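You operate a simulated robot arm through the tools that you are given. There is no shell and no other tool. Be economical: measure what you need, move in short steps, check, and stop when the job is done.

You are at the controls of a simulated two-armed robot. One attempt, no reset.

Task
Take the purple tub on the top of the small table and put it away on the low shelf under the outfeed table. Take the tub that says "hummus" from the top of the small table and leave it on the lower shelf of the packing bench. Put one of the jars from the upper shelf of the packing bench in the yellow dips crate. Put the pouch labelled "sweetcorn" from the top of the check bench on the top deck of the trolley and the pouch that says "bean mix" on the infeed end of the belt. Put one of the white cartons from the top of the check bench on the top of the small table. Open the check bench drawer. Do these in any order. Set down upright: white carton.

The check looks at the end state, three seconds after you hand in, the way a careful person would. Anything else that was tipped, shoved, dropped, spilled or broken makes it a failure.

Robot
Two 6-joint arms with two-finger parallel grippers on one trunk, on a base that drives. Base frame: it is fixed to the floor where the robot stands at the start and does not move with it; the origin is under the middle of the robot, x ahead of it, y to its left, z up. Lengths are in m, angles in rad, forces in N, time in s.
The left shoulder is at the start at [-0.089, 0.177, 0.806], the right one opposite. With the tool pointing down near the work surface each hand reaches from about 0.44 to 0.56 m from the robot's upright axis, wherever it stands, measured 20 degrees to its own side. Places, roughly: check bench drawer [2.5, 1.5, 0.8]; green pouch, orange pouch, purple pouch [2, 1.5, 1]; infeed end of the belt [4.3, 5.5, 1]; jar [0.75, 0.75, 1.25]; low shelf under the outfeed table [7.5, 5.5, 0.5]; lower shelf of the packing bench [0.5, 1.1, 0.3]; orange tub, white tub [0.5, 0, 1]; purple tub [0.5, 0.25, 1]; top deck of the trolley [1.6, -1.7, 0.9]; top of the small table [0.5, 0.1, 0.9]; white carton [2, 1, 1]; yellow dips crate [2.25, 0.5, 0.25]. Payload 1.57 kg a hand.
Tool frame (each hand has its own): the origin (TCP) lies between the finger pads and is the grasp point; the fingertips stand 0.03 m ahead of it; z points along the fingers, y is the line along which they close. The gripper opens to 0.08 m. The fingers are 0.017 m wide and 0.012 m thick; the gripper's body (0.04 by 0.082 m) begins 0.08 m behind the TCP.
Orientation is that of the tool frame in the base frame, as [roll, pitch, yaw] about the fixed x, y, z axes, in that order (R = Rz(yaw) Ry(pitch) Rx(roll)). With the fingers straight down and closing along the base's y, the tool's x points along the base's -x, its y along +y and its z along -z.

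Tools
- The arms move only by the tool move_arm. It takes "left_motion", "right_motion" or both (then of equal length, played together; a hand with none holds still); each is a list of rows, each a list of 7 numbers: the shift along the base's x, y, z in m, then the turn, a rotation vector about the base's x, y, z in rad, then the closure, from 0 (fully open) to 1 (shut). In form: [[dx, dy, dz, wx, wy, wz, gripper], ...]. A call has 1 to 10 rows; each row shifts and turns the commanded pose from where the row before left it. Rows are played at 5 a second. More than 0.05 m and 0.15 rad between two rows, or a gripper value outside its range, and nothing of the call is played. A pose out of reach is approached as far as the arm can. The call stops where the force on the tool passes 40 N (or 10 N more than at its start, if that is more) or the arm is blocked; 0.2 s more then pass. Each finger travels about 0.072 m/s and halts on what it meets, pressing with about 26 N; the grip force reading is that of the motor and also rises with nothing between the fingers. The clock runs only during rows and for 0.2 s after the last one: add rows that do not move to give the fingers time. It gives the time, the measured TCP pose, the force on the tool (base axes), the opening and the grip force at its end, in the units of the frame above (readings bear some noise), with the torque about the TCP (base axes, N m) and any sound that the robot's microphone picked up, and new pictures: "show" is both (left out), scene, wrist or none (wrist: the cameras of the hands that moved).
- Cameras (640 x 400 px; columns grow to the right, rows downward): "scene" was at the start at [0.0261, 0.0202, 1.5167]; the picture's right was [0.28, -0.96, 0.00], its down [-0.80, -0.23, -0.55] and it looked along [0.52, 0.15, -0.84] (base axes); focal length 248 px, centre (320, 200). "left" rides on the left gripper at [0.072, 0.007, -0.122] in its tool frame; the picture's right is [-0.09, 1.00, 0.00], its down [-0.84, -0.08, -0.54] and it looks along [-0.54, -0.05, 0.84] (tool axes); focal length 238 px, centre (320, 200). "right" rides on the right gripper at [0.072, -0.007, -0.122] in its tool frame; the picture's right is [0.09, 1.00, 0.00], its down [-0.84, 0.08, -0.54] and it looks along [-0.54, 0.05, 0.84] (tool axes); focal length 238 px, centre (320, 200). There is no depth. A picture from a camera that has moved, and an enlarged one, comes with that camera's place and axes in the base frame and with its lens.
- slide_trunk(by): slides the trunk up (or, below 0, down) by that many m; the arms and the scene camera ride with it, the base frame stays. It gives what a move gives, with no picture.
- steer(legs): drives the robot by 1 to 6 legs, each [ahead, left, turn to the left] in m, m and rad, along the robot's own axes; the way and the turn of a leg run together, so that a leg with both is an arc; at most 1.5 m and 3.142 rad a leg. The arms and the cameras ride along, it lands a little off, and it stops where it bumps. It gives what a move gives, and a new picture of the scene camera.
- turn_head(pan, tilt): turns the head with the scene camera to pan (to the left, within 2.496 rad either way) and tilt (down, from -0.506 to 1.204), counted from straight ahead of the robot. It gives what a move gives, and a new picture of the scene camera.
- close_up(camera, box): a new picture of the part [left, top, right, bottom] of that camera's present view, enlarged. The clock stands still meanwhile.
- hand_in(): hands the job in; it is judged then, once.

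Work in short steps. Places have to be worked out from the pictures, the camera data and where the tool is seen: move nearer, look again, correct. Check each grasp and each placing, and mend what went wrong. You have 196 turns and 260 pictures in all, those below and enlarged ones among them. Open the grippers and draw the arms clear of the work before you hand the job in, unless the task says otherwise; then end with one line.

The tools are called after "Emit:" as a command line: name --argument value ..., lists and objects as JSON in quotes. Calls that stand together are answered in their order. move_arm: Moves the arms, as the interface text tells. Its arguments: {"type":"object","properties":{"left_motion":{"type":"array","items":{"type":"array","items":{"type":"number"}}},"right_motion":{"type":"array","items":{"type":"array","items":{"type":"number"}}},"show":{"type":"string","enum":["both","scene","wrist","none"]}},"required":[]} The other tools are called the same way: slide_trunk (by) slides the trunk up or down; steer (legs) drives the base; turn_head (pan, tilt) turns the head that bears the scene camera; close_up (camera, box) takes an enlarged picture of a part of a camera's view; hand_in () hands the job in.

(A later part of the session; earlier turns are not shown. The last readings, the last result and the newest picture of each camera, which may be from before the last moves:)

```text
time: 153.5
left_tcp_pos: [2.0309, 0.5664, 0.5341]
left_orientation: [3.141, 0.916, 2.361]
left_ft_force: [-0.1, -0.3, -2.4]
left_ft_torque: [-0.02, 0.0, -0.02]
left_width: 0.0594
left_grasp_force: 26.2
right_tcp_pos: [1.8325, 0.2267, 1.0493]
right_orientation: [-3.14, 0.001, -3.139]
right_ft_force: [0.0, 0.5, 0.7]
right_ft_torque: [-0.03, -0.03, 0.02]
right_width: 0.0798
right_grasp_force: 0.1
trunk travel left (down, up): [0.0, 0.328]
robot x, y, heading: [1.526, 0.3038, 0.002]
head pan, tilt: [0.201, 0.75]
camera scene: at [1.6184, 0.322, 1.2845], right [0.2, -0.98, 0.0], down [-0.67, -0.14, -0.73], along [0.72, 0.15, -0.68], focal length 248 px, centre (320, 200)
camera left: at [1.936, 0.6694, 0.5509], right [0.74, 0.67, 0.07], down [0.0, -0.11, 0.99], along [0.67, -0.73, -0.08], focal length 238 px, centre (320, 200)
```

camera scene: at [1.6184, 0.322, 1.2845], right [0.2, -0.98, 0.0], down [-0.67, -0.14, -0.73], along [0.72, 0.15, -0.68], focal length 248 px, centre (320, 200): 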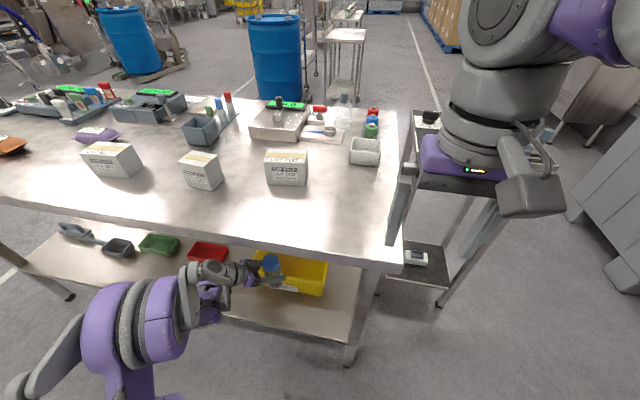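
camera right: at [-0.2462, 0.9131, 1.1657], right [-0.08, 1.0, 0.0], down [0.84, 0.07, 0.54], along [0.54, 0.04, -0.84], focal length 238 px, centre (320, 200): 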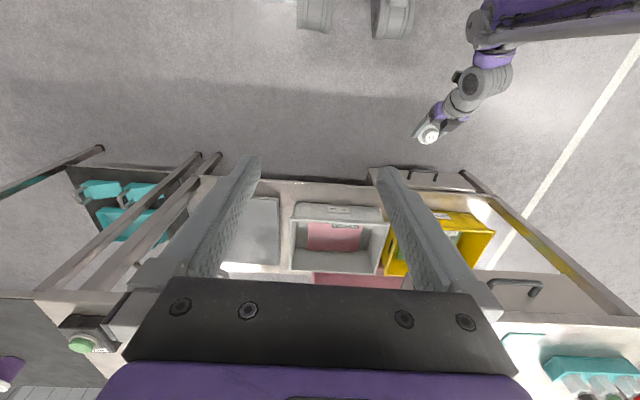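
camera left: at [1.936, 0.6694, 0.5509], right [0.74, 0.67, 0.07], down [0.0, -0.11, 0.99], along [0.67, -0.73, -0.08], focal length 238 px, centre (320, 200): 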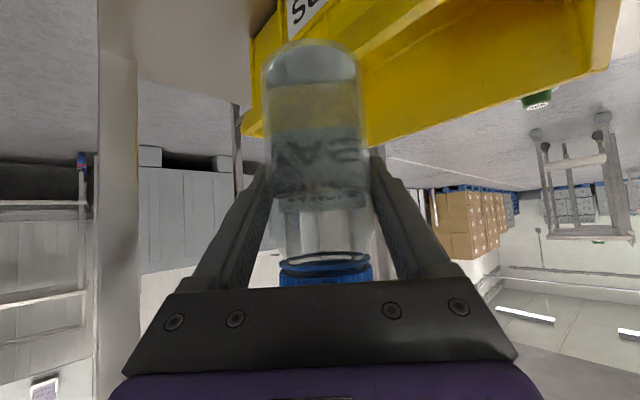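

Works well. Yaw a further 0.4 so the hand lies along the crate's length, then bring the base slightly forward/right.

Emit:
move_arm --left_motion '[[0, 0, 0.004, 0, 0, -0.13, 1], [0, 0, 0.004, 0, 0, -0.13, 1], [0, 0, 0.004, 0, 0, -0.13, 1], [0, 0, 0, 0, 0, 0, 1]]' --show "none"

Emit:
steer --legs '[[0.07, -0.07, 0]]'

Emit:
close_up --camera "left" --box '[0, 0, 640, 400]'

```text
time: 154.5
left_tcp_pos: [2.0308, 0.5667, 0.5473]
left_orientation: [-3.141, 0.917, 1.973]
left_ft_force: [-0.9, 0.4, -3.1]
left_ft_torque: [-0.02, -0.01, -0.03]
left_width: 0.0592
left_grasp_force: 25.9
right_tcp_pos: [1.833, 0.2272, 1.0503]
right_orientation: [-3.141, 0.004, -3.139]
right_ft_force: [-0.7, -0.4, -0.3]
right_ft_torque: [-0.01, 0.04, 0.0]
right_width: 0.0799
right_grasp_force: 0.1
trunk travel left (down, up): [0.0, 0.328]
robot x, y, heading: [1.5263, 0.3046, 0.002]
head pan, tilt: [0.201, 0.75]
```

```text
time: 155.7
left_tcp_pos: [2.0744, 0.5288, 0.5451]
left_orientation: [3.137, 0.915, 1.99]
left_ft_force: [-0.5, 0.3, -3.0]
left_ft_torque: [0.03, 0.01, 0.0]
left_width: 0.0592
left_grasp_force: 26.5
right_tcp_pos: [1.8822, 0.1799, 1.0502]
right_orientation: [-3.141, 0.005, -3.134]
right_ft_force: [-0.1, -0.1, -0.3]
right_ft_torque: [0.02, -0.01, -0.01]
right_width: 0.0803
right_grasp_force: 0.1
trunk travel left (down, up): [0.0, 0.328]
robot x, y, heading: [1.5757, 0.2526, 0.005]
head pan, tilt: [0.201, 0.75]
stopped in leg 1: the robot was blocked; the commanded pose is now the measured one
camera scene: at [1.6666, 0.2731, 1.2846], right [0.21, -0.98, 0.0], down [-0.67, -0.14, -0.73], along [0.72, 0.15, -0.68], focal length 248 px, centre (320, 200)
```

scene: 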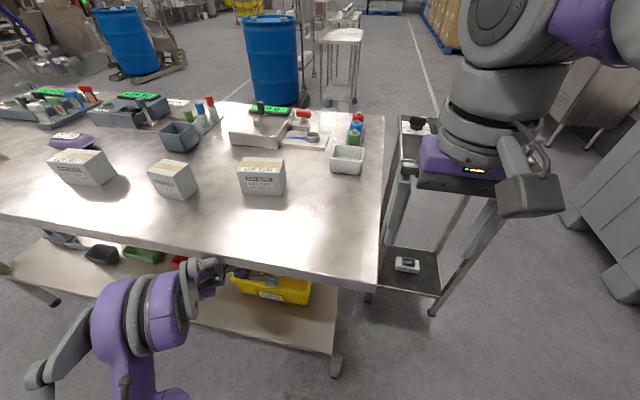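

```text
1.00 times, centred on (320, 200) of left (not enlarged: the box is as wide or as high as the picture)
camera zoom: at [2.0233, 0.6574, 0.5625], right [0.93, 0.36, 0.08], down [-0.04, -0.11, 0.99], along [0.36, -0.93, -0.09], focal length 238 px, centre (320, 200)
```

zoom: 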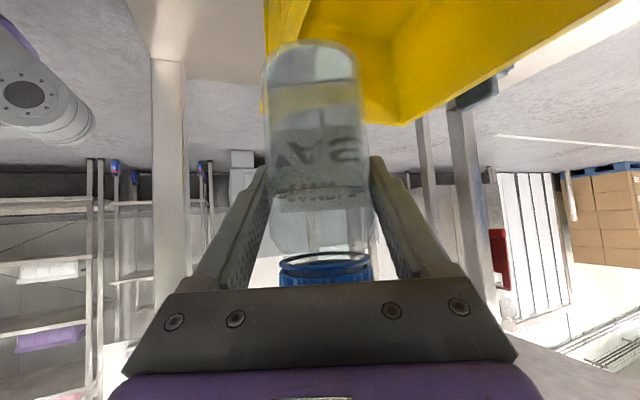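

Blocked slightly before the end; ease back 2 cm, then extend the arm.

Emit:
steer --legs '[[-0.02, 0.01, 0]]'

Emit:
move_arm --left_motion '[[0.03, 0, 0, 0, 0, 0, 1], [0.03, -0.01, 0, 0, 0, 0, 1], [0.03, -0.01, 0, 0, 0, 0, 1], [0.03, -0.01, 0, 0, 0, 0, 1], [0.025, -0.01, 0, 0, 0, 0, 1], [0, 0, 0, 0, 0, 0, 1]]' --show "both"

```text
time: 156.5
left_tcp_pos: [2.055, 0.5355, 0.5452]
left_orientation: [3.139, 0.914, 1.991]
left_ft_force: [-0.3, -1.0, -3.0]
left_ft_torque: [0.02, -0.01, 0.02]
left_width: 0.0595
left_grasp_force: 26.2
right_tcp_pos: [1.8642, 0.1883, 1.0497]
right_orientation: [3.141, 0.002, -3.134]
right_ft_force: [-0.7, 0.3, -0.7]
right_ft_torque: [0.01, -0.04, -0.02]
right_width: 0.08
right_grasp_force: 0.0
trunk travel left (down, up): [0.0, 0.328]
robot x, y, heading: [1.5577, 0.2636, 0.006]
head pan, tilt: [0.201, 0.75]
camera scene: at [1.6478, 0.2825, 1.2846], right [0.21, -0.98, 0.0], down [-0.67, -0.14, -0.73], along [0.72, 0.15, -0.68], focal length 248 px, centre (320, 200)
```

scene: 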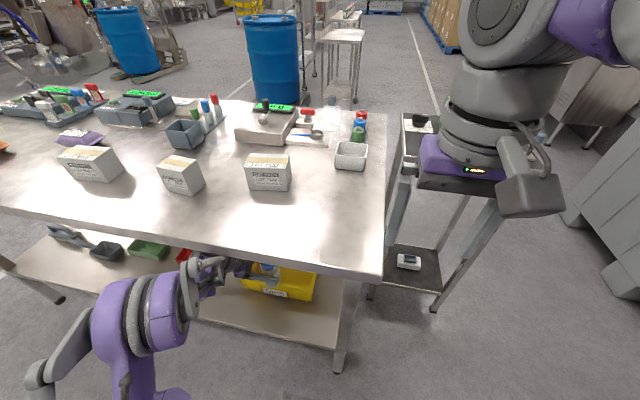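

```text
time: 158.1
left_tcp_pos: [2.1528, 0.5271, 0.5434]
left_orientation: [3.124, 0.912, 2.024]
left_ft_force: [0.3, -1.2, -2.2]
left_ft_torque: [0.03, -0.01, 0.01]
left_width: 0.0597
left_grasp_force: 26.4
right_tcp_pos: [1.8227, 0.1967, 1.054]
right_orientation: [-3.139, 0.011, -3.112]
right_ft_force: [-0.4, 0.2, -0.1]
right_ft_torque: [-0.01, -0.02, -0.01]
right_width: 0.0799
right_grasp_force: 0.0
trunk travel left (down, up): [0.0, 0.328]
robot x, y, heading: [1.5241, 0.2643, 0.027]
head pan, tilt: [0.201, 0.75]
stopped in row 6 (left hand): the arm was blocked; the commanded pose is now the measured one
camera scene: at [1.6024, 0.2864, 1.2853], right [0.23, -0.97, 0.0], down [-0.66, -0.16, -0.74], along [0.72, 0.16, -0.68], focal length 248 px, centre (320, 200)
camera left: at [2.0961, 0.6551, 0.5613], right [0.91, 0.4, 0.08], down [-0.04, -0.11, 0.99], along [0.4, -0.91, -0.09], focal length 238 px, centre (320, 200)
```

scene: 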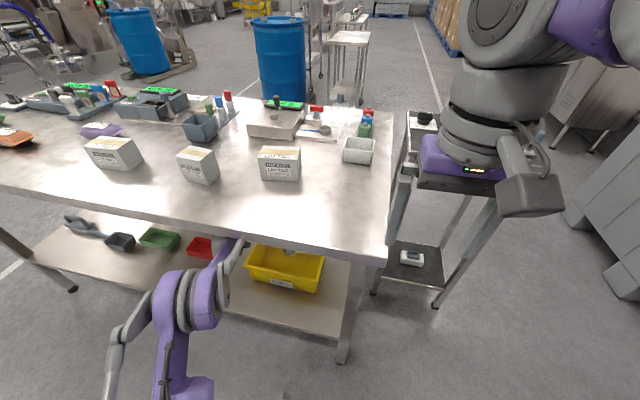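
left: 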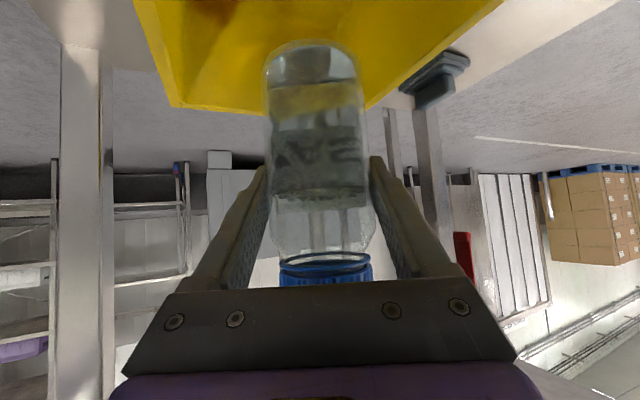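

The forearm touched the bench edge. I lower a bit first (jar into the crate opening, camera still above rim), which lowers the forearm, then move deeper.

Emit:
move_arm --left_motion '[[-0.01, 0, -0.02, 0, 0, 0, 1], [0, 0, -0.03, 0, 0, 0, 1], [0.01, 0, -0.03, 0, 0, 0, 1], [0, 0, 0, 0, 0, 0, 1]]' --show "both"

```text
time: 159.1
left_tcp_pos: [2.1624, 0.5172, 0.4594]
left_orientation: [3.136, 0.91, 2.018]
left_ft_force: [0.2, 0.8, -2.8]
left_ft_torque: [-0.02, 0.0, 0.01]
left_width: 0.0597
left_grasp_force: 26.7
right_tcp_pos: [1.8327, 0.1929, 1.05]
right_orientation: [-3.141, 0.002, -3.121]
right_ft_force: [0.4, 0.1, -1.2]
right_ft_torque: [0.03, 0.0, -0.03]
right_width: 0.0802
right_grasp_force: 0.2
trunk travel left (down, up): [0.0, 0.328]
robot x, y, heading: [1.5284, 0.2651, 0.019]
head pan, tilt: [0.201, 0.75]
camera scene: at [1.6158, 0.2835, 1.2845], right [0.22, -0.98, 0.0], down [-0.67, -0.15, -0.73], along [0.71, 0.16, -0.68], focal length 248 px, centre (320, 200)
camera left: at [2.1083, 0.6454, 0.4782], right [0.92, 0.38, 0.08], down [-0.03, -0.11, 0.99], along [0.39, -0.92, -0.09], focal length 238 px, centre (320, 200)
```

scene: 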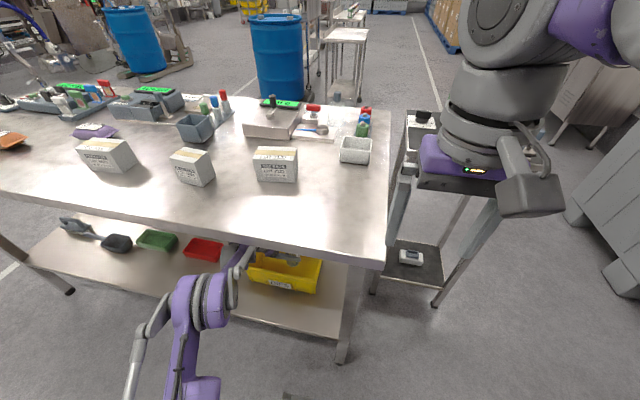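
left: 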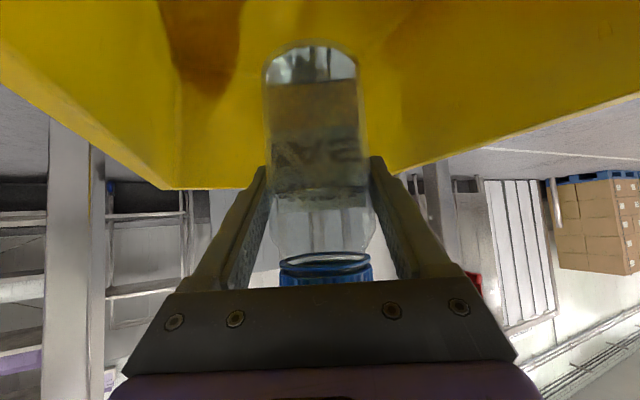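

Lean is gone. Now deeper into the crate, then down.

Emit:
move_arm --left_motion '[[0.015, -0.01, 0, 0, 0, 0, 1], [0.015, -0.01, -0.01, 0, 0, 0, 1], [0.01, -0.01, -0.02, 0, 0, 0, 1], [0, 0, -0.02, 0, 0, 0, 1], [0, 0, 0, 0, 0, 0, 1]]' --show "both"

```text
time: 160.3
left_tcp_pos: [2.2004, 0.4882, 0.4105]
left_orientation: [3.136, 0.907, 2.019]
left_ft_force: [-0.3, -0.2, -2.6]
left_ft_torque: [-0.02, 0.0, -0.02]
left_width: 0.0593
left_grasp_force: 25.4
right_tcp_pos: [1.833, 0.1926, 1.0513]
right_orientation: [-3.141, 0.001, -3.121]
right_ft_force: [0.3, 1.0, 0.1]
right_ft_torque: [-0.03, 0.0, 0.0]
right_width: 0.0798
right_grasp_force: 0.0
trunk travel left (down, up): [0.0, 0.328]
robot x, y, heading: [1.5264, 0.2655, 0.022]
head pan, tilt: [0.201, 0.75]
camera scene: at [1.6159, 0.2835, 1.2845], right [0.22, -0.98, 0.0], down [-0.67, -0.15, -0.73], along [0.71, 0.16, -0.68], focal length 248 px, centre (320, 200)
camera left: at [2.148, 0.6159, 0.4279], right [0.92, 0.38, 0.08], down [-0.03, -0.11, 0.99], along [0.39, -0.92, -0.09], focal length 238 px, centre (320, 200)
```

scene: 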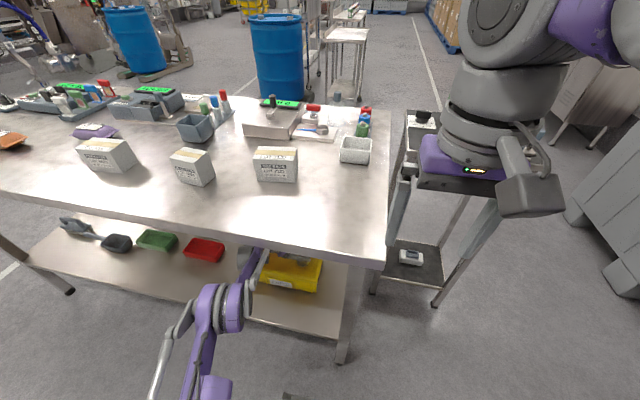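
left: 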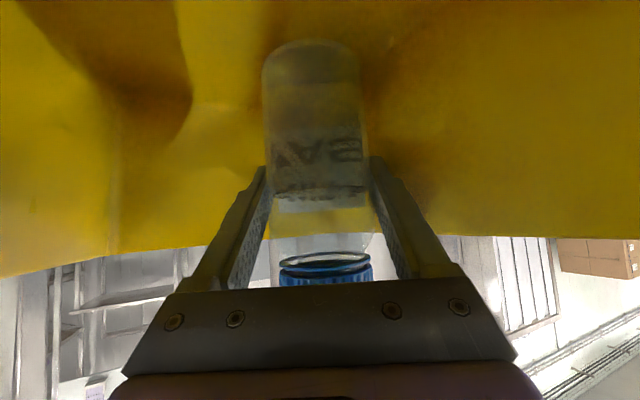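

Jar is inside the crate. Lower gently until contact.

Emit:
move_arm --left_motion '[[0, 0, -0.01, 0, 0, 0, 1], [0, 0, -0.01, 0, 0, 0, 1], [0, 0, -0.006, 0, 0, 0, 1], [0, 0, -0.005, 0, 0, 0, 1], [0, 0, 0, 0, 0, 0, 1]]' --show "wrist"

```text
time: 161.5
left_tcp_pos: [2.2019, 0.4882, 0.3803]
left_orientation: [3.133, 0.908, 2.016]
left_ft_force: [-5.3, 0.6, 25.6]
left_ft_torque: [-0.18, 0.17, -0.05]
left_width: 0.0594
left_grasp_force: 26.7
right_tcp_pos: [1.8312, 0.1911, 1.0513]
right_orientation: [3.141, 0.003, -3.121]
right_ft_force: [0.1, 0.9, -0.2]
right_ft_torque: [-0.01, -0.02, -0.01]
right_width: 0.08
right_grasp_force: 0.1
trunk travel left (down, up): [0.0, 0.328]
robot x, y, heading: [1.5235, 0.2682, 0.022]
head pan, tilt: [0.201, 0.75]
camera left: at [2.1472, 0.6158, 0.3985], right [0.92, 0.38, 0.08], down [-0.04, -0.11, 0.99], along [0.39, -0.92, -0.09], focal length 238 px, centre (320, 200)
```

left: 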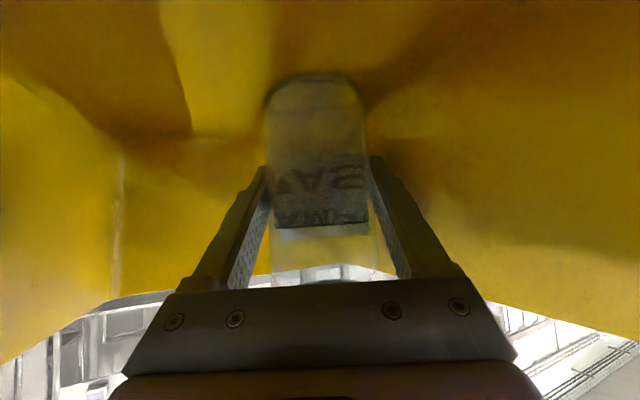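

Jar rests on the crate floor. Open, lift a bit, then withdraw along the finger plane.

Emit:
move_arm --left_motion '[[0, 0, 0.003, 0, 0, 0, 1], [0, 0, 0, 0, 0, 0, 0.3], [0, 0, 0, 0, 0, 0, 0], [0, 0, 0, 0, 0, 0, 0], [0, 0, 0.02, 0, 0, 0, 0], [0, 0, 0.03, 0, 0, 0, 0], [-0.006, 0.012, 0.03, 0, 0, 0, 0], [-0.013, 0.027, 0.01, 0, 0, 0, 0], [-0.013, 0.027, 0, 0, 0, 0, 0], [0, 0, 0, 0, 0, 0, 0]]' --show "both"

```text
time: 163.7
left_tcp_pos: [2.1713, 0.553, 0.4722]
left_orientation: [3.137, 0.908, 2.019]
left_ft_force: [0.3, 0.3, 0.7]
left_ft_torque: [0.0, -0.01, -0.01]
left_width: 0.0799
left_grasp_force: 0.1
right_tcp_pos: [1.8327, 0.193, 1.0494]
right_orientation: [-3.142, 0.002, -3.122]
right_ft_force: [0.8, 0.3, 0.1]
right_ft_torque: [0.02, 0.01, 0.02]
right_width: 0.08
right_grasp_force: 0.2
trunk travel left (down, up): [0.0, 0.328]
robot x, y, heading: [1.5259, 0.2647, 0.021]
head pan, tilt: [0.201, 0.75]
camera scene: at [1.6156, 0.2834, 1.2845], right [0.22, -0.98, 0.0], down [-0.67, -0.15, -0.73], along [0.71, 0.16, -0.68], focal length 248 px, centre (320, 200)
camera left: at [2.1154, 0.6815, 0.4905], right [0.92, 0.38, 0.08], down [-0.03, -0.11, 0.99], along [0.39, -0.92, -0.09], focal length 238 px, centre (320, 200)
```

scene: 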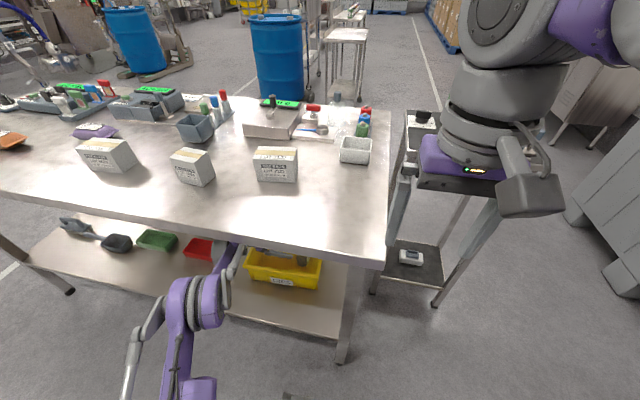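
left: 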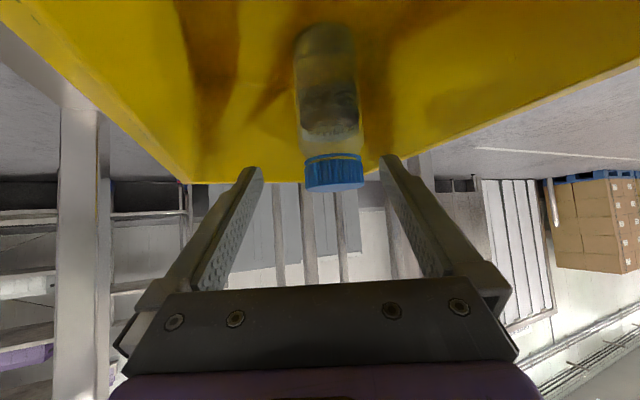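

Jar stands upright in the crate. Withdraw a bit more, then back the robot off.

Emit:
move_arm --left_motion '[[-0.015, 0.03, 0.01, 0, 0, 0, 0], [-0.015, 0.02, 0.01, 0, 0, 0, 0], [0, 0, 0, 0, 0, 0, 0]]' --show "none"

Emit:
steer --legs '[[-0.25, 0, -0.02]]'

Emit:
close_up --camera "scene" --box '[220, 100, 420, 300]'

```text
time: 164.5
left_tcp_pos: [2.1399, 0.6019, 0.4926]
left_orientation: [3.135, 0.907, 2.02]
left_ft_force: [-0.6, 0.6, -0.2]
left_ft_torque: [-0.02, -0.01, 0.02]
left_width: 0.08
left_grasp_force: 0.1
right_tcp_pos: [1.8331, 0.1912, 1.0498]
right_orientation: [-3.14, 0.002, -3.121]
right_ft_force: [0.1, -0.3, -0.2]
right_ft_torque: [0.01, 0.0, 0.0]
right_width: 0.0801
right_grasp_force: 0.1
trunk travel left (down, up): [0.0, 0.328]
robot x, y, heading: [1.5257, 0.2619, 0.019]
head pan, tilt: [0.201, 0.75]
```

```text
time: 166.3
left_tcp_pos: [1.8963, 0.5889, 0.4912]
left_orientation: [3.135, 0.909, 1.999]
left_ft_force: [-0.1, -1.5, -0.3]
left_ft_torque: [0.03, 0.03, -0.02]
left_width: 0.0799
left_grasp_force: 0.2
right_tcp_pos: [1.5812, 0.1846, 1.0501]
right_orientation: [3.14, 0.001, -3.14]
right_ft_force: [-0.4, 0.4, -0.4]
right_ft_torque: [0.03, -0.04, 0.0]
right_width: 0.0799
right_grasp_force: 0.1
trunk travel left (down, up): [0.0, 0.328]
robot x, y, heading: [1.2772, 0.261, 0.0]
head pan, tilt: [0.201, 0.75]
camera scene: at [1.3666, 0.2788, 1.2846], right [0.2, -0.98, 0.0], down [-0.67, -0.14, -0.73], along [0.72, 0.15, -0.68], focal length 248 px, centre (320, 200)
```

scene: 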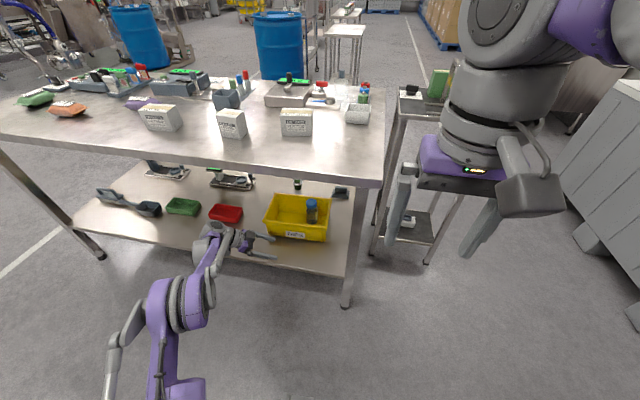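

```text
2.00 times, centred on (320, 200) of scene
camera zoom: at [1.3666, 0.2788, 1.2846], right [0.2, -0.98, 0.0], down [-0.67, -0.14, -0.73], along [0.72, 0.15, -0.68], focal length 496 px, centre (320, 200)
```

zoom: 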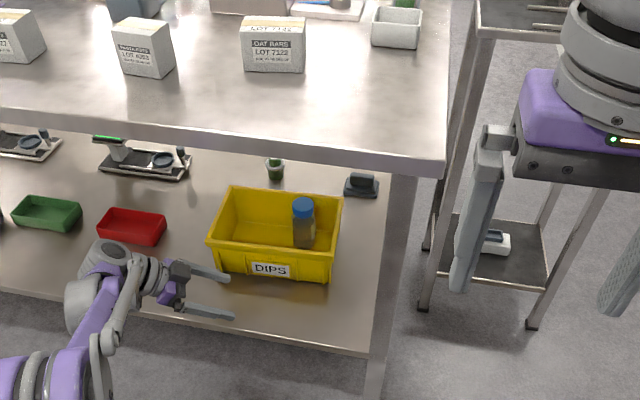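

Jar done. Next pull the left hand out from under the bench edge and straighten it before raising.

Emit:
move_arm --left_motion '[[-0.04, 0, 0, 0, 0, 0.1, 0], [-0.04, 0, 0, 0, 0, 0.15, 0], [-0.03, 0, 0, 0, 0, 0.15, 0], [-0.02, 0, 0.02, 0, 0, 0.15, 0], [-0.01, 0, 0.02, 0, 0, 0.15, 0], [-0.01, 0, 0.02, 0, 0, 0.15, 0], [0, 0, 0.02, 0, 0, 0.15, 0], [0, 0, 0.02, 0, 0, 0.14, 0]]' --show "none"

Emit:
slide_trunk --by 0.28

Emit:
move_arm --left_motion '[[0, 0, 0.04, 0, 0, 0, 0], [0, 0, 0.04, 0, 0.13, 0, 0], [0, 0, 0.04, 0, 0.13, 0, 0], [0, 0, 0.04, 0, 0.13, 0, 0], [0, 0, 0.04, 0, 0.13, 0, 0], [0, 0, 0.03, 0, 0.13, 0, 0], [0, 0, 0, 0, 0.13, 0, 0], [0, 0, 0, 0, 0.13, 0, 0]]' --show "scene"

```text
time: 168.1
left_tcp_pos: [1.7458, 0.588, 0.5913]
left_orientation: [3.134, 0.909, 3.14]
left_ft_force: [0.8, -0.5, 0.5]
left_ft_torque: [0.01, -0.03, -0.01]
left_width: 0.0799
left_grasp_force: 0.0
right_tcp_pos: [1.5829, 0.183, 1.0509]
right_orientation: [-3.14, 0.002, -3.139]
right_ft_force: [0.0, 0.0, -0.5]
right_ft_torque: [0.03, -0.02, 0.0]
right_width: 0.0799
right_grasp_force: 0.0
trunk travel left (down, up): [0.0, 0.328]
robot x, y, heading: [1.2792, 0.2643, 0.002]
head pan, tilt: [0.201, 0.75]
```

```text
time: 170.9
left_tcp_pos: [1.7472, 0.5891, 0.8723]
left_orientation: [3.138, 0.91, 3.139]
left_ft_force: [0.7, -0.4, 0.3]
left_ft_torque: [-0.01, -0.03, 0.03]
left_width: 0.0797
left_grasp_force: 0.1
right_tcp_pos: [1.5819, 0.1849, 1.3295]
right_orientation: [3.14, 0.003, -3.14]
right_ft_force: [-0.5, 0.7, -0.8]
right_ft_torque: [0.0, -0.01, -0.01]
right_width: 0.0799
right_grasp_force: 0.1
trunk travel left (down, up): [-0.28, 0.048]
robot x, y, heading: [1.2772, 0.2655, 0.001]
head pan, tilt: [0.201, 0.75]
```

```text
time: 172.7
left_tcp_pos: [1.7473, 0.5881, 1.1011]
left_orientation: [3.136, -0.005, -3.141]
left_ft_force: [1.7, -0.3, -0.2]
left_ft_torque: [-0.01, 0.02, 0.01]
left_width: 0.0799
left_grasp_force: 0.1
right_tcp_pos: [1.584, 0.184, 1.3301]
right_orientation: [3.141, 0.003, -3.14]
right_ft_force: [-0.7, 0.2, 0.4]
right_ft_torque: [0.01, 0.02, 0.04]
right_width: 0.0799
right_grasp_force: 0.1
trunk travel left (down, up): [-0.28, 0.048]
robot x, y, heading: [1.275, 0.2589, 0.001]
head pan, tilt: [0.201, 0.75]
camera scene: at [1.3176, 0.2789, 1.5679], right [0.2, -0.98, 0.0], down [-0.67, -0.14, -0.73], along [0.72, 0.15, -0.68], focal length 248 px, centre (320, 200)
```

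scene: 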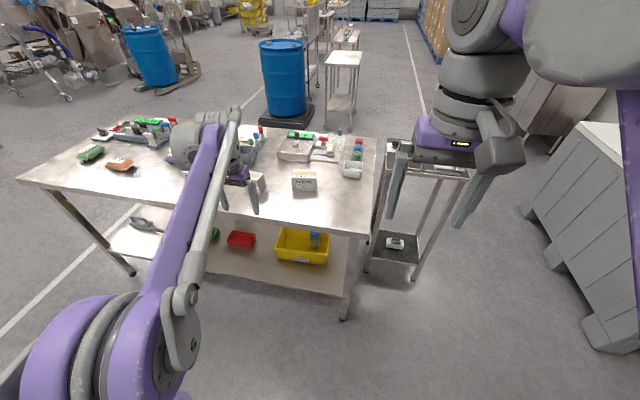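

Move left along the bench to view the pouches and cartons.

Emit:
steer --legs '[[0.1, 0.9, 0]]'

Emit:
turn_head --pan 0.25 --tilt 0.85

Emit:
close_up --camera "left" --box '[0, 0, 640, 400]'

```text
time: 181.0
left_tcp_pos: [1.8415, 1.4914, 1.1019]
left_orientation: [3.137, -0.002, -3.141]
left_ft_force: [-0.2, -0.3, 0.8]
left_ft_torque: [0.0, 0.04, -0.02]
left_width: 0.0797
left_grasp_force: 0.1
right_tcp_pos: [1.6787, 1.0868, 1.3315]
right_orientation: [-3.141, 0.001, -3.137]
right_ft_force: [-0.7, -0.2, 0.3]
right_ft_torque: [0.01, -0.01, -0.02]
right_width: 0.0801
right_grasp_force: 0.0
trunk travel left (down, up): [-0.28, 0.048]
robot x, y, heading: [1.3724, 1.1596, 0.006]
head pan, tilt: [0.201, 0.75]
camera scene: at [1.412, 1.1804, 1.5679], right [0.2, -0.98, 0.0], down [-0.67, -0.14, -0.73], along [0.72, 0.15, -0.68], focal length 248 px, centre (320, 200)
```

scene: 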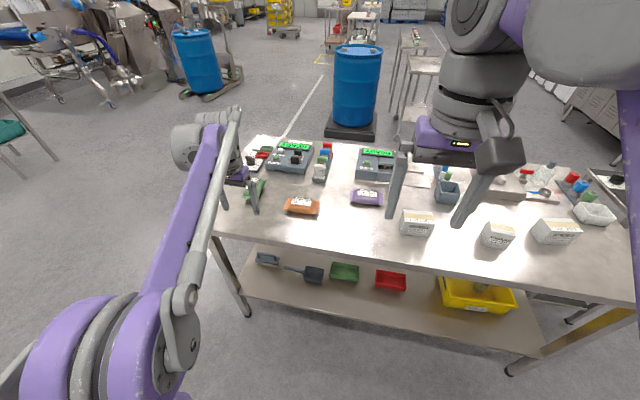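

```text
time: 181.7
left_tcp_pos: [1.8419, 1.4922, 1.1014]
left_orientation: [3.139, -0.001, -3.138]
left_ft_force: [-0.1, -0.4, 0.9]
left_ft_torque: [0.0, 0.0, 0.02]
left_width: 0.0801
left_grasp_force: 0.0
right_tcp_pos: [1.6794, 1.0866, 1.3295]
right_orientation: [-3.14, 0.0, -3.135]
right_ft_force: [-0.7, 0.9, 0.1]
right_ft_torque: [-0.01, -0.02, 0.0]
right_width: 0.0801
right_grasp_force: 0.0
trunk travel left (down, up): [-0.28, 0.048]
robot x, y, heading: [1.3736, 1.1641, 0.003]
head pan, tilt: [0.25, 0.85]
camera scene: at [1.4065, 1.1831, 1.5599], right [0.25, -0.97, 0.0], down [-0.73, -0.19, -0.66], along [0.64, 0.17, -0.75], focal length 248 px, centre (320, 200)
```

scene: 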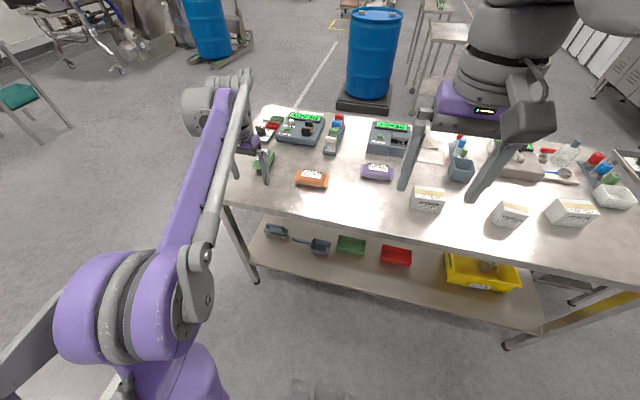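

```text
1.00 times, centred on (320, 200) of left (not enlarged: the box is as wide or as high as the picture)
camera zoom: at [1.7711, 1.4967, 1.2235], right [0.09, 1.0, 0.0], down [0.84, -0.08, 0.54], along [0.54, -0.05, -0.84], focal length 238 px, centre (320, 200)
```

zoom: 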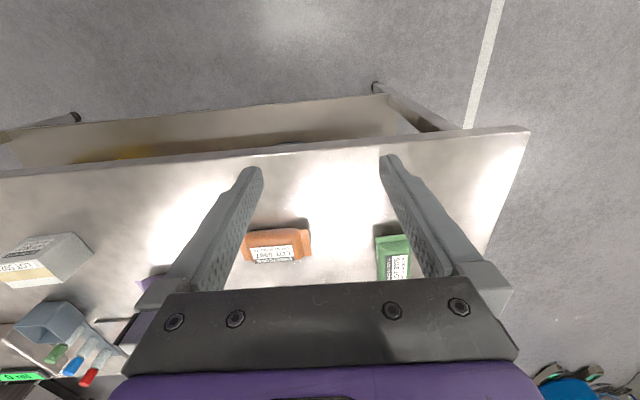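

Read the pouch labels.

Emit:
close_up --camera "scene" --box '[240, 140, 400, 200]'

Emit:
close_up --camera "left" --box '[220, 210, 430, 300]'

Emit:
close_up --camera "scene" --box '[395, 170, 640, 250]'

```text
4.00 times, centred on (320, 170) of scene
camera zoom: at [1.4065, 1.1831, 1.5599], right [0.25, -0.97, 0.0], down [-0.73, -0.19, -0.66], along [0.64, 0.17, -0.75], focal length 992 px, centre (320, 320)
```

zoom: 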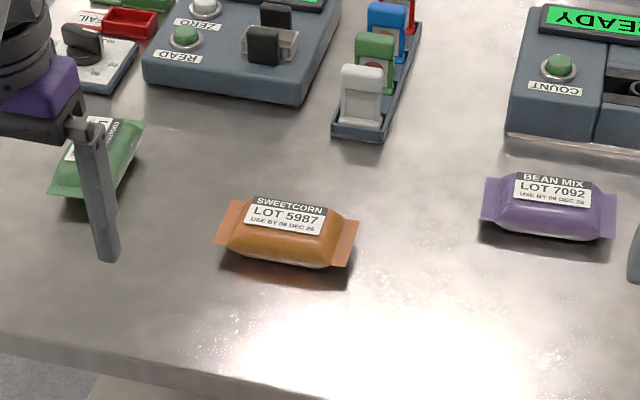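

```text
3.05 times, centred on (325, 255) of left
camera zoom: at [1.7711, 1.4967, 1.2235], right [0.09, 1.0, 0.0], down [0.84, -0.08, 0.54], along [0.54, -0.05, -0.84], focal length 726 px, centre (305, 32)
```

zoom: 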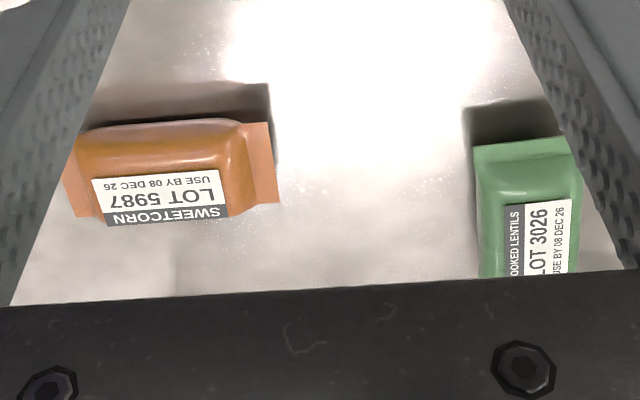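

```text
2.61 times, centred on (518, 210) of scene
camera zoom: at [1.4065, 1.1831, 1.5599], right [0.25, -0.97, 0.0], down [-0.73, -0.19, -0.66], along [0.64, 0.17, -0.75], focal length 648 px, centre (-196, 174)
```

zoom: 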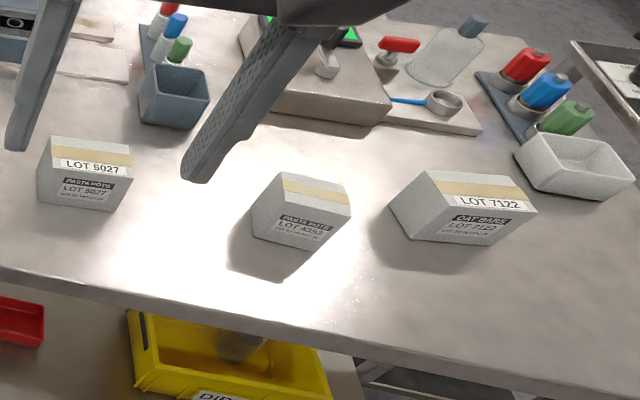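

Sweetcorn = orange pouch at ≈(2.065, 1.39); bean mix = purple. Nearest carton at ≈(2.025, 0.976). Drive forward 0.19, then yaw both hands 90° to close along x.

Emit:
steer --legs '[[0.19, 0, -0.004]]'

Emit:
move_arm --left_motion '[[0, -0.01, 0, 0, 0, -0.15, 0], [0, -0.01, 0, 0, 0, -0.15, 0], [0, -0.01, 0, 0, 0, -0.15, 0], [0, -0.01, 0, 0, 0, -0.15, 0], [0, -0.01, 0, 0, 0, -0.15, 0], [0, -0.01, 0, 0, 0, -0.15, 0], [0, -0.01, 0, 0, 0, -0.15, 0], [0.0, -0.01, 0, 0, 0, -0.15, 0], [0.0, -0.01, 0, 0, 0, -0.15, 0], [0.01, -0.01, 0, 0, 0, -0.15, 0]]' --right_motion '[[0.01, 0, -0.015, 0, 0, 0.15, 0], [0.01, 0, -0.015, 0, 0, 0.15, 0], [0.02, -0.01, -0.015, 0, 0, 0.15, 0], [0.02, -0.01, -0.015, 0, 0, 0.15, 0], [0.02, -0.02, -0.015, 0, 0, 0.15, 0], [0.02, -0.02, -0.015, 0, 0, 0.15, 0], [0.02, -0.02, -0.015, 0, 0, 0.15, 0], [0.02, -0.02, -0.015, 0, 0, 0.15, 0], [0.01, -0.01, -0.015, 0, 0, 0.15, 0], [0.01, 0, -0.015, 0, 0, 0.15, 0]]' --show "both"

```text
time: 183.2
left_tcp_pos: [2.031, 1.4905, 1.102]
left_orientation: [3.138, 0.0, 3.141]
left_ft_force: [-0.6, -0.1, 0.8]
left_ft_torque: [0.0, 0.01, 0.0]
left_width: 0.0799
left_grasp_force: 0.2
right_tcp_pos: [1.8664, 1.0867, 1.3305]
right_orientation: [3.141, 0.001, -3.14]
right_ft_force: [0.0, -0.5, 0.0]
right_ft_torque: [-0.02, 0.01, -0.01]
right_width: 0.0799
right_grasp_force: 0.2
trunk travel left (down, up): [-0.28, 0.048]
robot x, y, heading: [1.5632, 1.1613, 0.003]
head pan, tilt: [0.25, 0.85]
camera scene: at [1.5948, 1.1835, 1.5598], right [0.25, -0.97, 0.0], down [-0.73, -0.19, -0.66], along [0.64, 0.16, -0.75], focal length 248 px, centre (320, 200)
```

scene: 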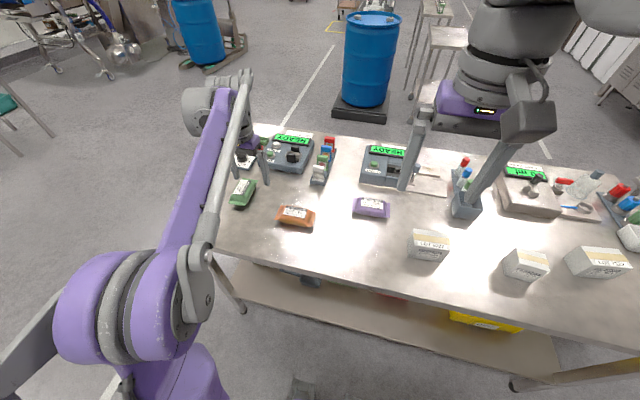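

```text
time: 185.4
left_tcp_pos: [2.0434, 1.3894, 1.1023]
left_orientation: [3.139, -0.002, 1.636]
left_ft_force: [0.2, -0.3, 0.1]
left_ft_torque: [0.01, 0.01, 0.06]
left_width: 0.08
left_grasp_force: 0.0
right_tcp_pos: [2.0264, 0.9753, 1.1795]
right_orientation: [-3.14, 0.002, -1.641]
right_ft_force: [0.4, 0.3, -0.5]
right_ft_torque: [-0.01, 0.02, -0.03]
right_width: 0.08
right_grasp_force: 0.0
trunk travel left (down, up): [-0.28, 0.048]
robot x, y, heading: [1.5591, 1.1666, 0.006]
head pan, tilt: [0.25, 0.85]
camera scene: at [1.5962, 1.1834, 1.5599], right [0.25, -0.97, 0.0], down [-0.73, -0.19, -0.66], along [0.64, 0.16, -0.75], focal length 248 px, centre (320, 200)
camera right: at [2.0287, 0.9031, 1.2999], right [-1.0, -0.02, 0.0], down [-0.02, 0.84, 0.54], along [-0.01, 0.54, -0.84], focal length 238 px, centre (320, 200)
camera left: at [2.0452, 1.4614, 1.2235], right [1.0, -0.03, 0.0], down [-0.02, -0.84, 0.54], along [-0.01, -0.54, -0.84], focal length 238 px, centre (320, 200)
```

scene: 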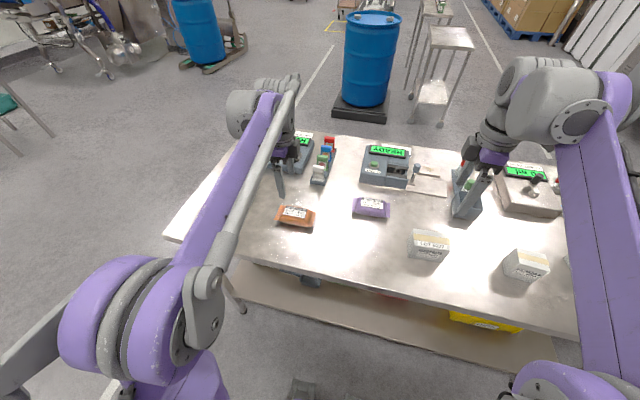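
right: 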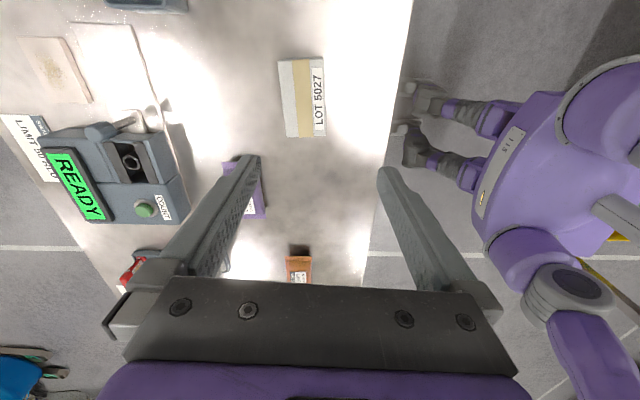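
left: 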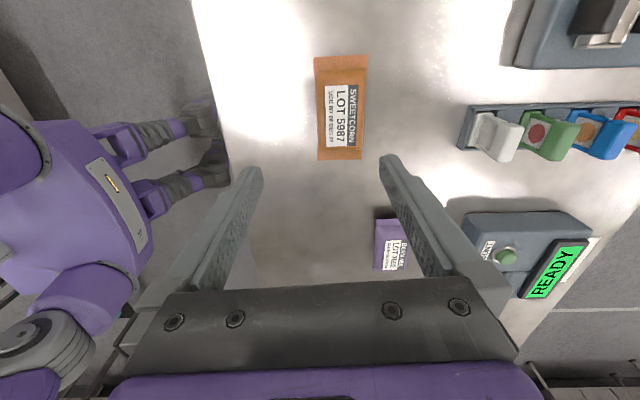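

Both targets are visible. Align and descend part-way: left over sweetcorn (2.072,1.396), right over carton (2.057,0.966).

Emit:
move_arm --left_motion '[[0.015, 0.003, -0.02, 0, 0, 0, 0], [0.014, 0.003, -0.02, 0, 0, 0, 0], [0, 0, -0.035, 0, 0, 0, 0], [0, 0, -0.035, 0, 0, 0, 0], [0, 0, -0.03, 0, 0, 0, 0], [0, 0, 0, 0, 0, 0, 0]]' --right_motion '[[0.016, -0.005, -0.03, 0, 0, 0, 0], [0.015, -0.004, -0.03, 0, 0, 0, 0], [0, 0, -0.04, 0, 0, 0, 0], [0, 0, -0.04, 0, 0, 0, 0], [0, 0, -0.03, 0, 0, 0, 0], [0, 0, 0, 0, 0, 0, 0]]' --show "wrist"

```text
time: 186.8
left_tcp_pos: [2.0708, 1.3962, 0.9614]
left_orientation: [3.139, -0.001, 1.638]
left_ft_force: [0.5, -0.1, 0.8]
left_ft_torque: [-0.01, 0.04, 0.01]
left_width: 0.0796
left_grasp_force: 0.1
right_tcp_pos: [2.0573, 0.9657, 1.0102]
right_orientation: [3.141, 0.001, -1.641]
right_ft_force: [-0.4, 0.2, 1.0]
right_ft_torque: [0.0, -0.02, 0.02]
right_width: 0.08
right_grasp_force: 0.1
trunk travel left (down, up): [-0.28, 0.048]
robot x, y, heading: [1.5599, 1.1622, -0.003]
head pan, tilt: [0.25, 0.85]
camera right: at [2.0586, 0.8946, 1.1301], right [-1.0, -0.02, 0.0], down [-0.02, 0.84, 0.54], along [-0.01, 0.54, -0.84], focal length 238 px, centre (320, 200)
camera left: at [2.0728, 1.4678, 1.0835], right [1.0, -0.02, 0.0], down [-0.02, -0.84, 0.54], along [-0.01, -0.54, -0.84], focal length 238 px, centre (320, 200)
```

right: 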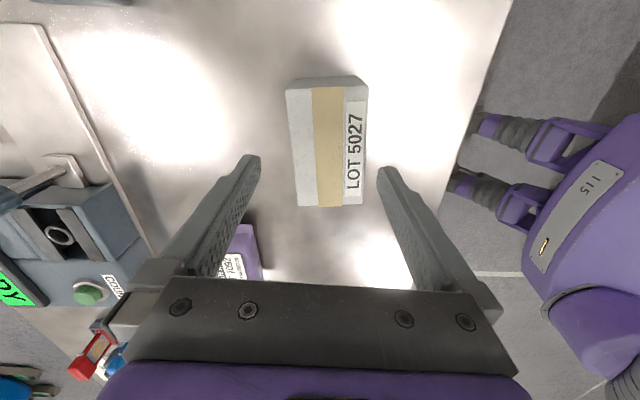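
left: 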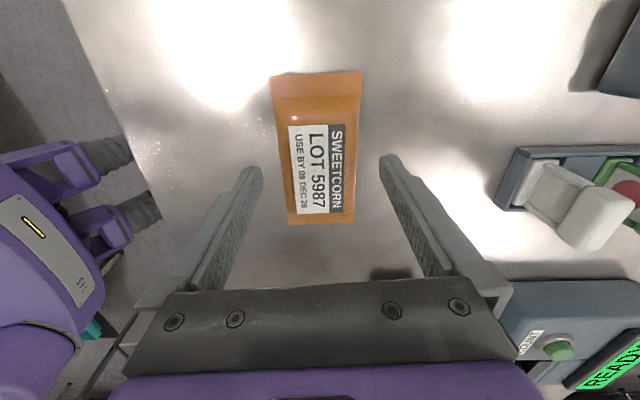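

Good alignment. Descend: left to z≈0.915, right to z≈0.92 with small corrections.

Emit:
move_arm --left_motion '[[0, 0.004, -0.02, 0, 0, 0, 0], [0, 0, -0.015, 0, 0, 0, 0], [0, 0, -0.01, 0, 0, 0, 0], [0, 0, 0, 0, 0, 0, 0], [0, 0, 0, 0, 0, 0, 0]]' --right_motion '[[-0.005, -0.006, -0.02, 0, 0, 0, 0], [0, 0, -0.03, 0, 0, 0, 0], [0, 0, -0.025, 0, 0, 0, 0], [0, 0, -0.01, 0, 0, 0, 0], [0, 0, 0, 0, 0, 0, 0]]' --show "wrist"

```text
time: 188.0
left_tcp_pos: [2.0706, 1.3999, 0.9165]
left_orientation: [3.138, -0.002, 1.639]
left_ft_force: [0.5, -0.6, -0.3]
left_ft_torque: [-0.02, 0.0, -0.01]
left_width: 0.0797
left_grasp_force: 0.1
right_tcp_pos: [2.0537, 0.9598, 0.924]
right_orientation: [-3.14, 0.001, -1.641]
right_ft_force: [-0.3, -0.1, -0.6]
right_ft_torque: [0.01, 0.02, 0.03]
right_width: 0.0799
right_grasp_force: 0.1
trunk travel left (down, up): [-0.28, 0.048]
robot x, y, heading: [1.5601, 1.1611, 0.001]
head pan, tilt: [0.25, 0.85]
camera right: at [2.0541, 0.8893, 1.045], right [-1.0, -0.02, 0.0], down [-0.02, 0.84, 0.54], along [-0.01, 0.54, -0.84], focal length 238 px, centre (320, 200)
camera left: at [2.0726, 1.4714, 1.0384], right [1.0, -0.02, 0.0], down [-0.02, -0.84, 0.54], along [-0.01, -0.54, -0.84], focal length 238 px, centre (320, 200)
```

right: 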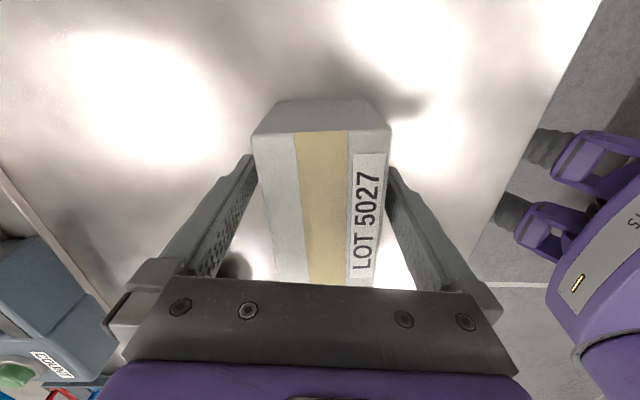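
left: 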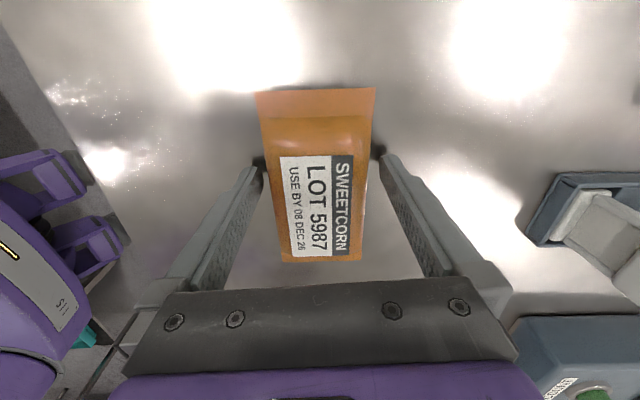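

Both objects are between the fingers. Lower left 6 mm and close both.

Emit:
move_arm --left_motion '[[0, 0, -0.006, 0, 0, 0, 0], [0, 0, 0, 0, 0, 0, 0.5], [0, 0, 0, 0, 0, 0, 1], [0, 0, 0, 0, 0, 0, 1], [0, 0, 0, 0, 0, 0, 1]]' --right_motion '[[0, 0, 0, 0, 0, 0, 0], [0, 0, 0, 0, 0, 0, 0.3], [0, 0, 0, 0, 0, 0, 1], [0, 0, 0, 0, 0, 0, 1], [0, 0, 0, 0, 0, 0, 1]]' --show "none"

Emit:
move_arm --left_motion '[[0, 0, 0.02, 0, 0, 0, 1], [0, 0, 0.03, 0, 0, 0, 1], [0, 0, 0.04, 0, 0, 0, 1], [0, 0, 0.04, 0, 0, 0, 1]]' --right_motion '[[0, 0, 0.02, 0, 0, 0, 1], [0, 0, 0.03, 0, 0, 0, 1], [0, 0, 0.04, 0, 0, 0, 1], [0, 0, 0.04, 0, 0, 0, 1]]' --show "both"

```text
time: 189.2
left_tcp_pos: [2.0702, 1.3996, 0.911]
left_orientation: [3.138, -0.004, 1.64]
left_ft_force: [-0.8, 0.9, -0.5]
left_ft_torque: [-0.02, 0.04, 0.0]
left_width: 0.0627
left_grasp_force: 25.8
right_tcp_pos: [2.0529, 0.9614, 0.925]
right_orientation: [-3.14, 0.003, -1.641]
right_ft_force: [1.0, 0.3, -0.1]
right_ft_torque: [-0.04, 0.03, 0.02]
right_width: 0.0622
right_grasp_force: 25.9
trunk travel left (down, up): [-0.28, 0.048]
robot x, y, heading: [1.5617, 1.1611, 0.0]
head pan, tilt: [0.25, 0.85]
```

```text
time: 190.2
left_tcp_pos: [2.07, 1.4002, 1.0407]
left_orientation: [3.138, -0.002, 1.641]
left_ft_force: [0.0, 0.2, -1.8]
left_ft_torque: [0.01, 0.01, -0.01]
left_width: 0.0624
left_grasp_force: 26.1
right_tcp_pos: [2.0512, 0.9606, 1.0555]
right_orientation: [3.141, 0.001, -1.639]
right_ft_force: [-0.6, 0.8, -1.7]
right_ft_torque: [-0.04, -0.01, 0.0]
right_width: 0.0623
right_grasp_force: 26.1
trunk travel left (down, up): [-0.28, 0.048]
robot x, y, heading: [1.5628, 1.1647, 0.004]
head pan, tilt: [0.25, 0.85]
camera scene: at [1.5946, 1.1836, 1.5599], right [0.25, -0.97, 0.0], down [-0.73, -0.19, -0.66], along [0.64, 0.16, -0.75], focal length 248 px, centre (320, 200)
camera right: at [2.0534, 0.8891, 1.1761], right [-1.0, -0.02, 0.0], down [-0.02, 0.84, 0.54], along [-0.01, 0.54, -0.84], focal length 238 px, centre (320, 200)
camera left: at [2.0716, 1.4716, 1.163], right [1.0, -0.02, 0.0], down [-0.02, -0.84, 0.54], along [-0.01, -0.54, -0.84], focal length 238 px, centre (320, 200)
```

scene: 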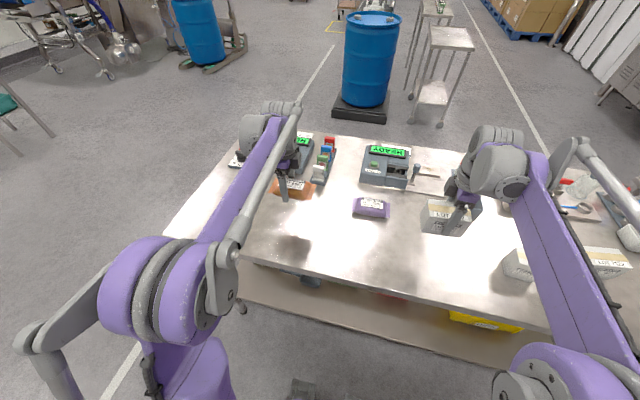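
right: 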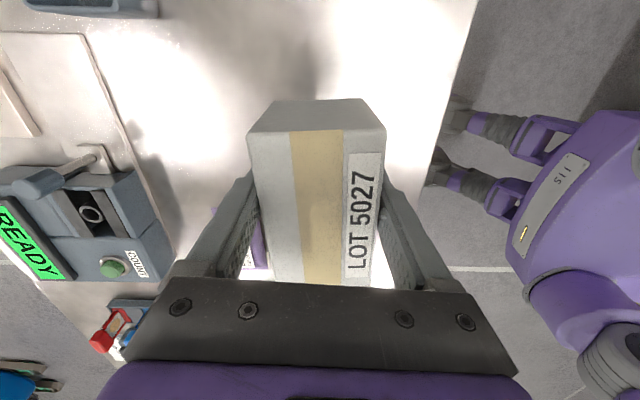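
left: 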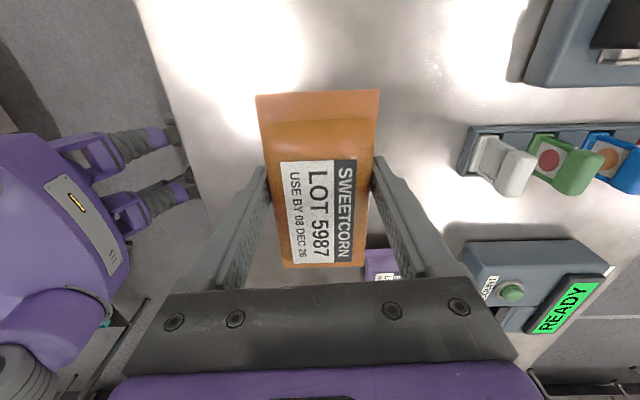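

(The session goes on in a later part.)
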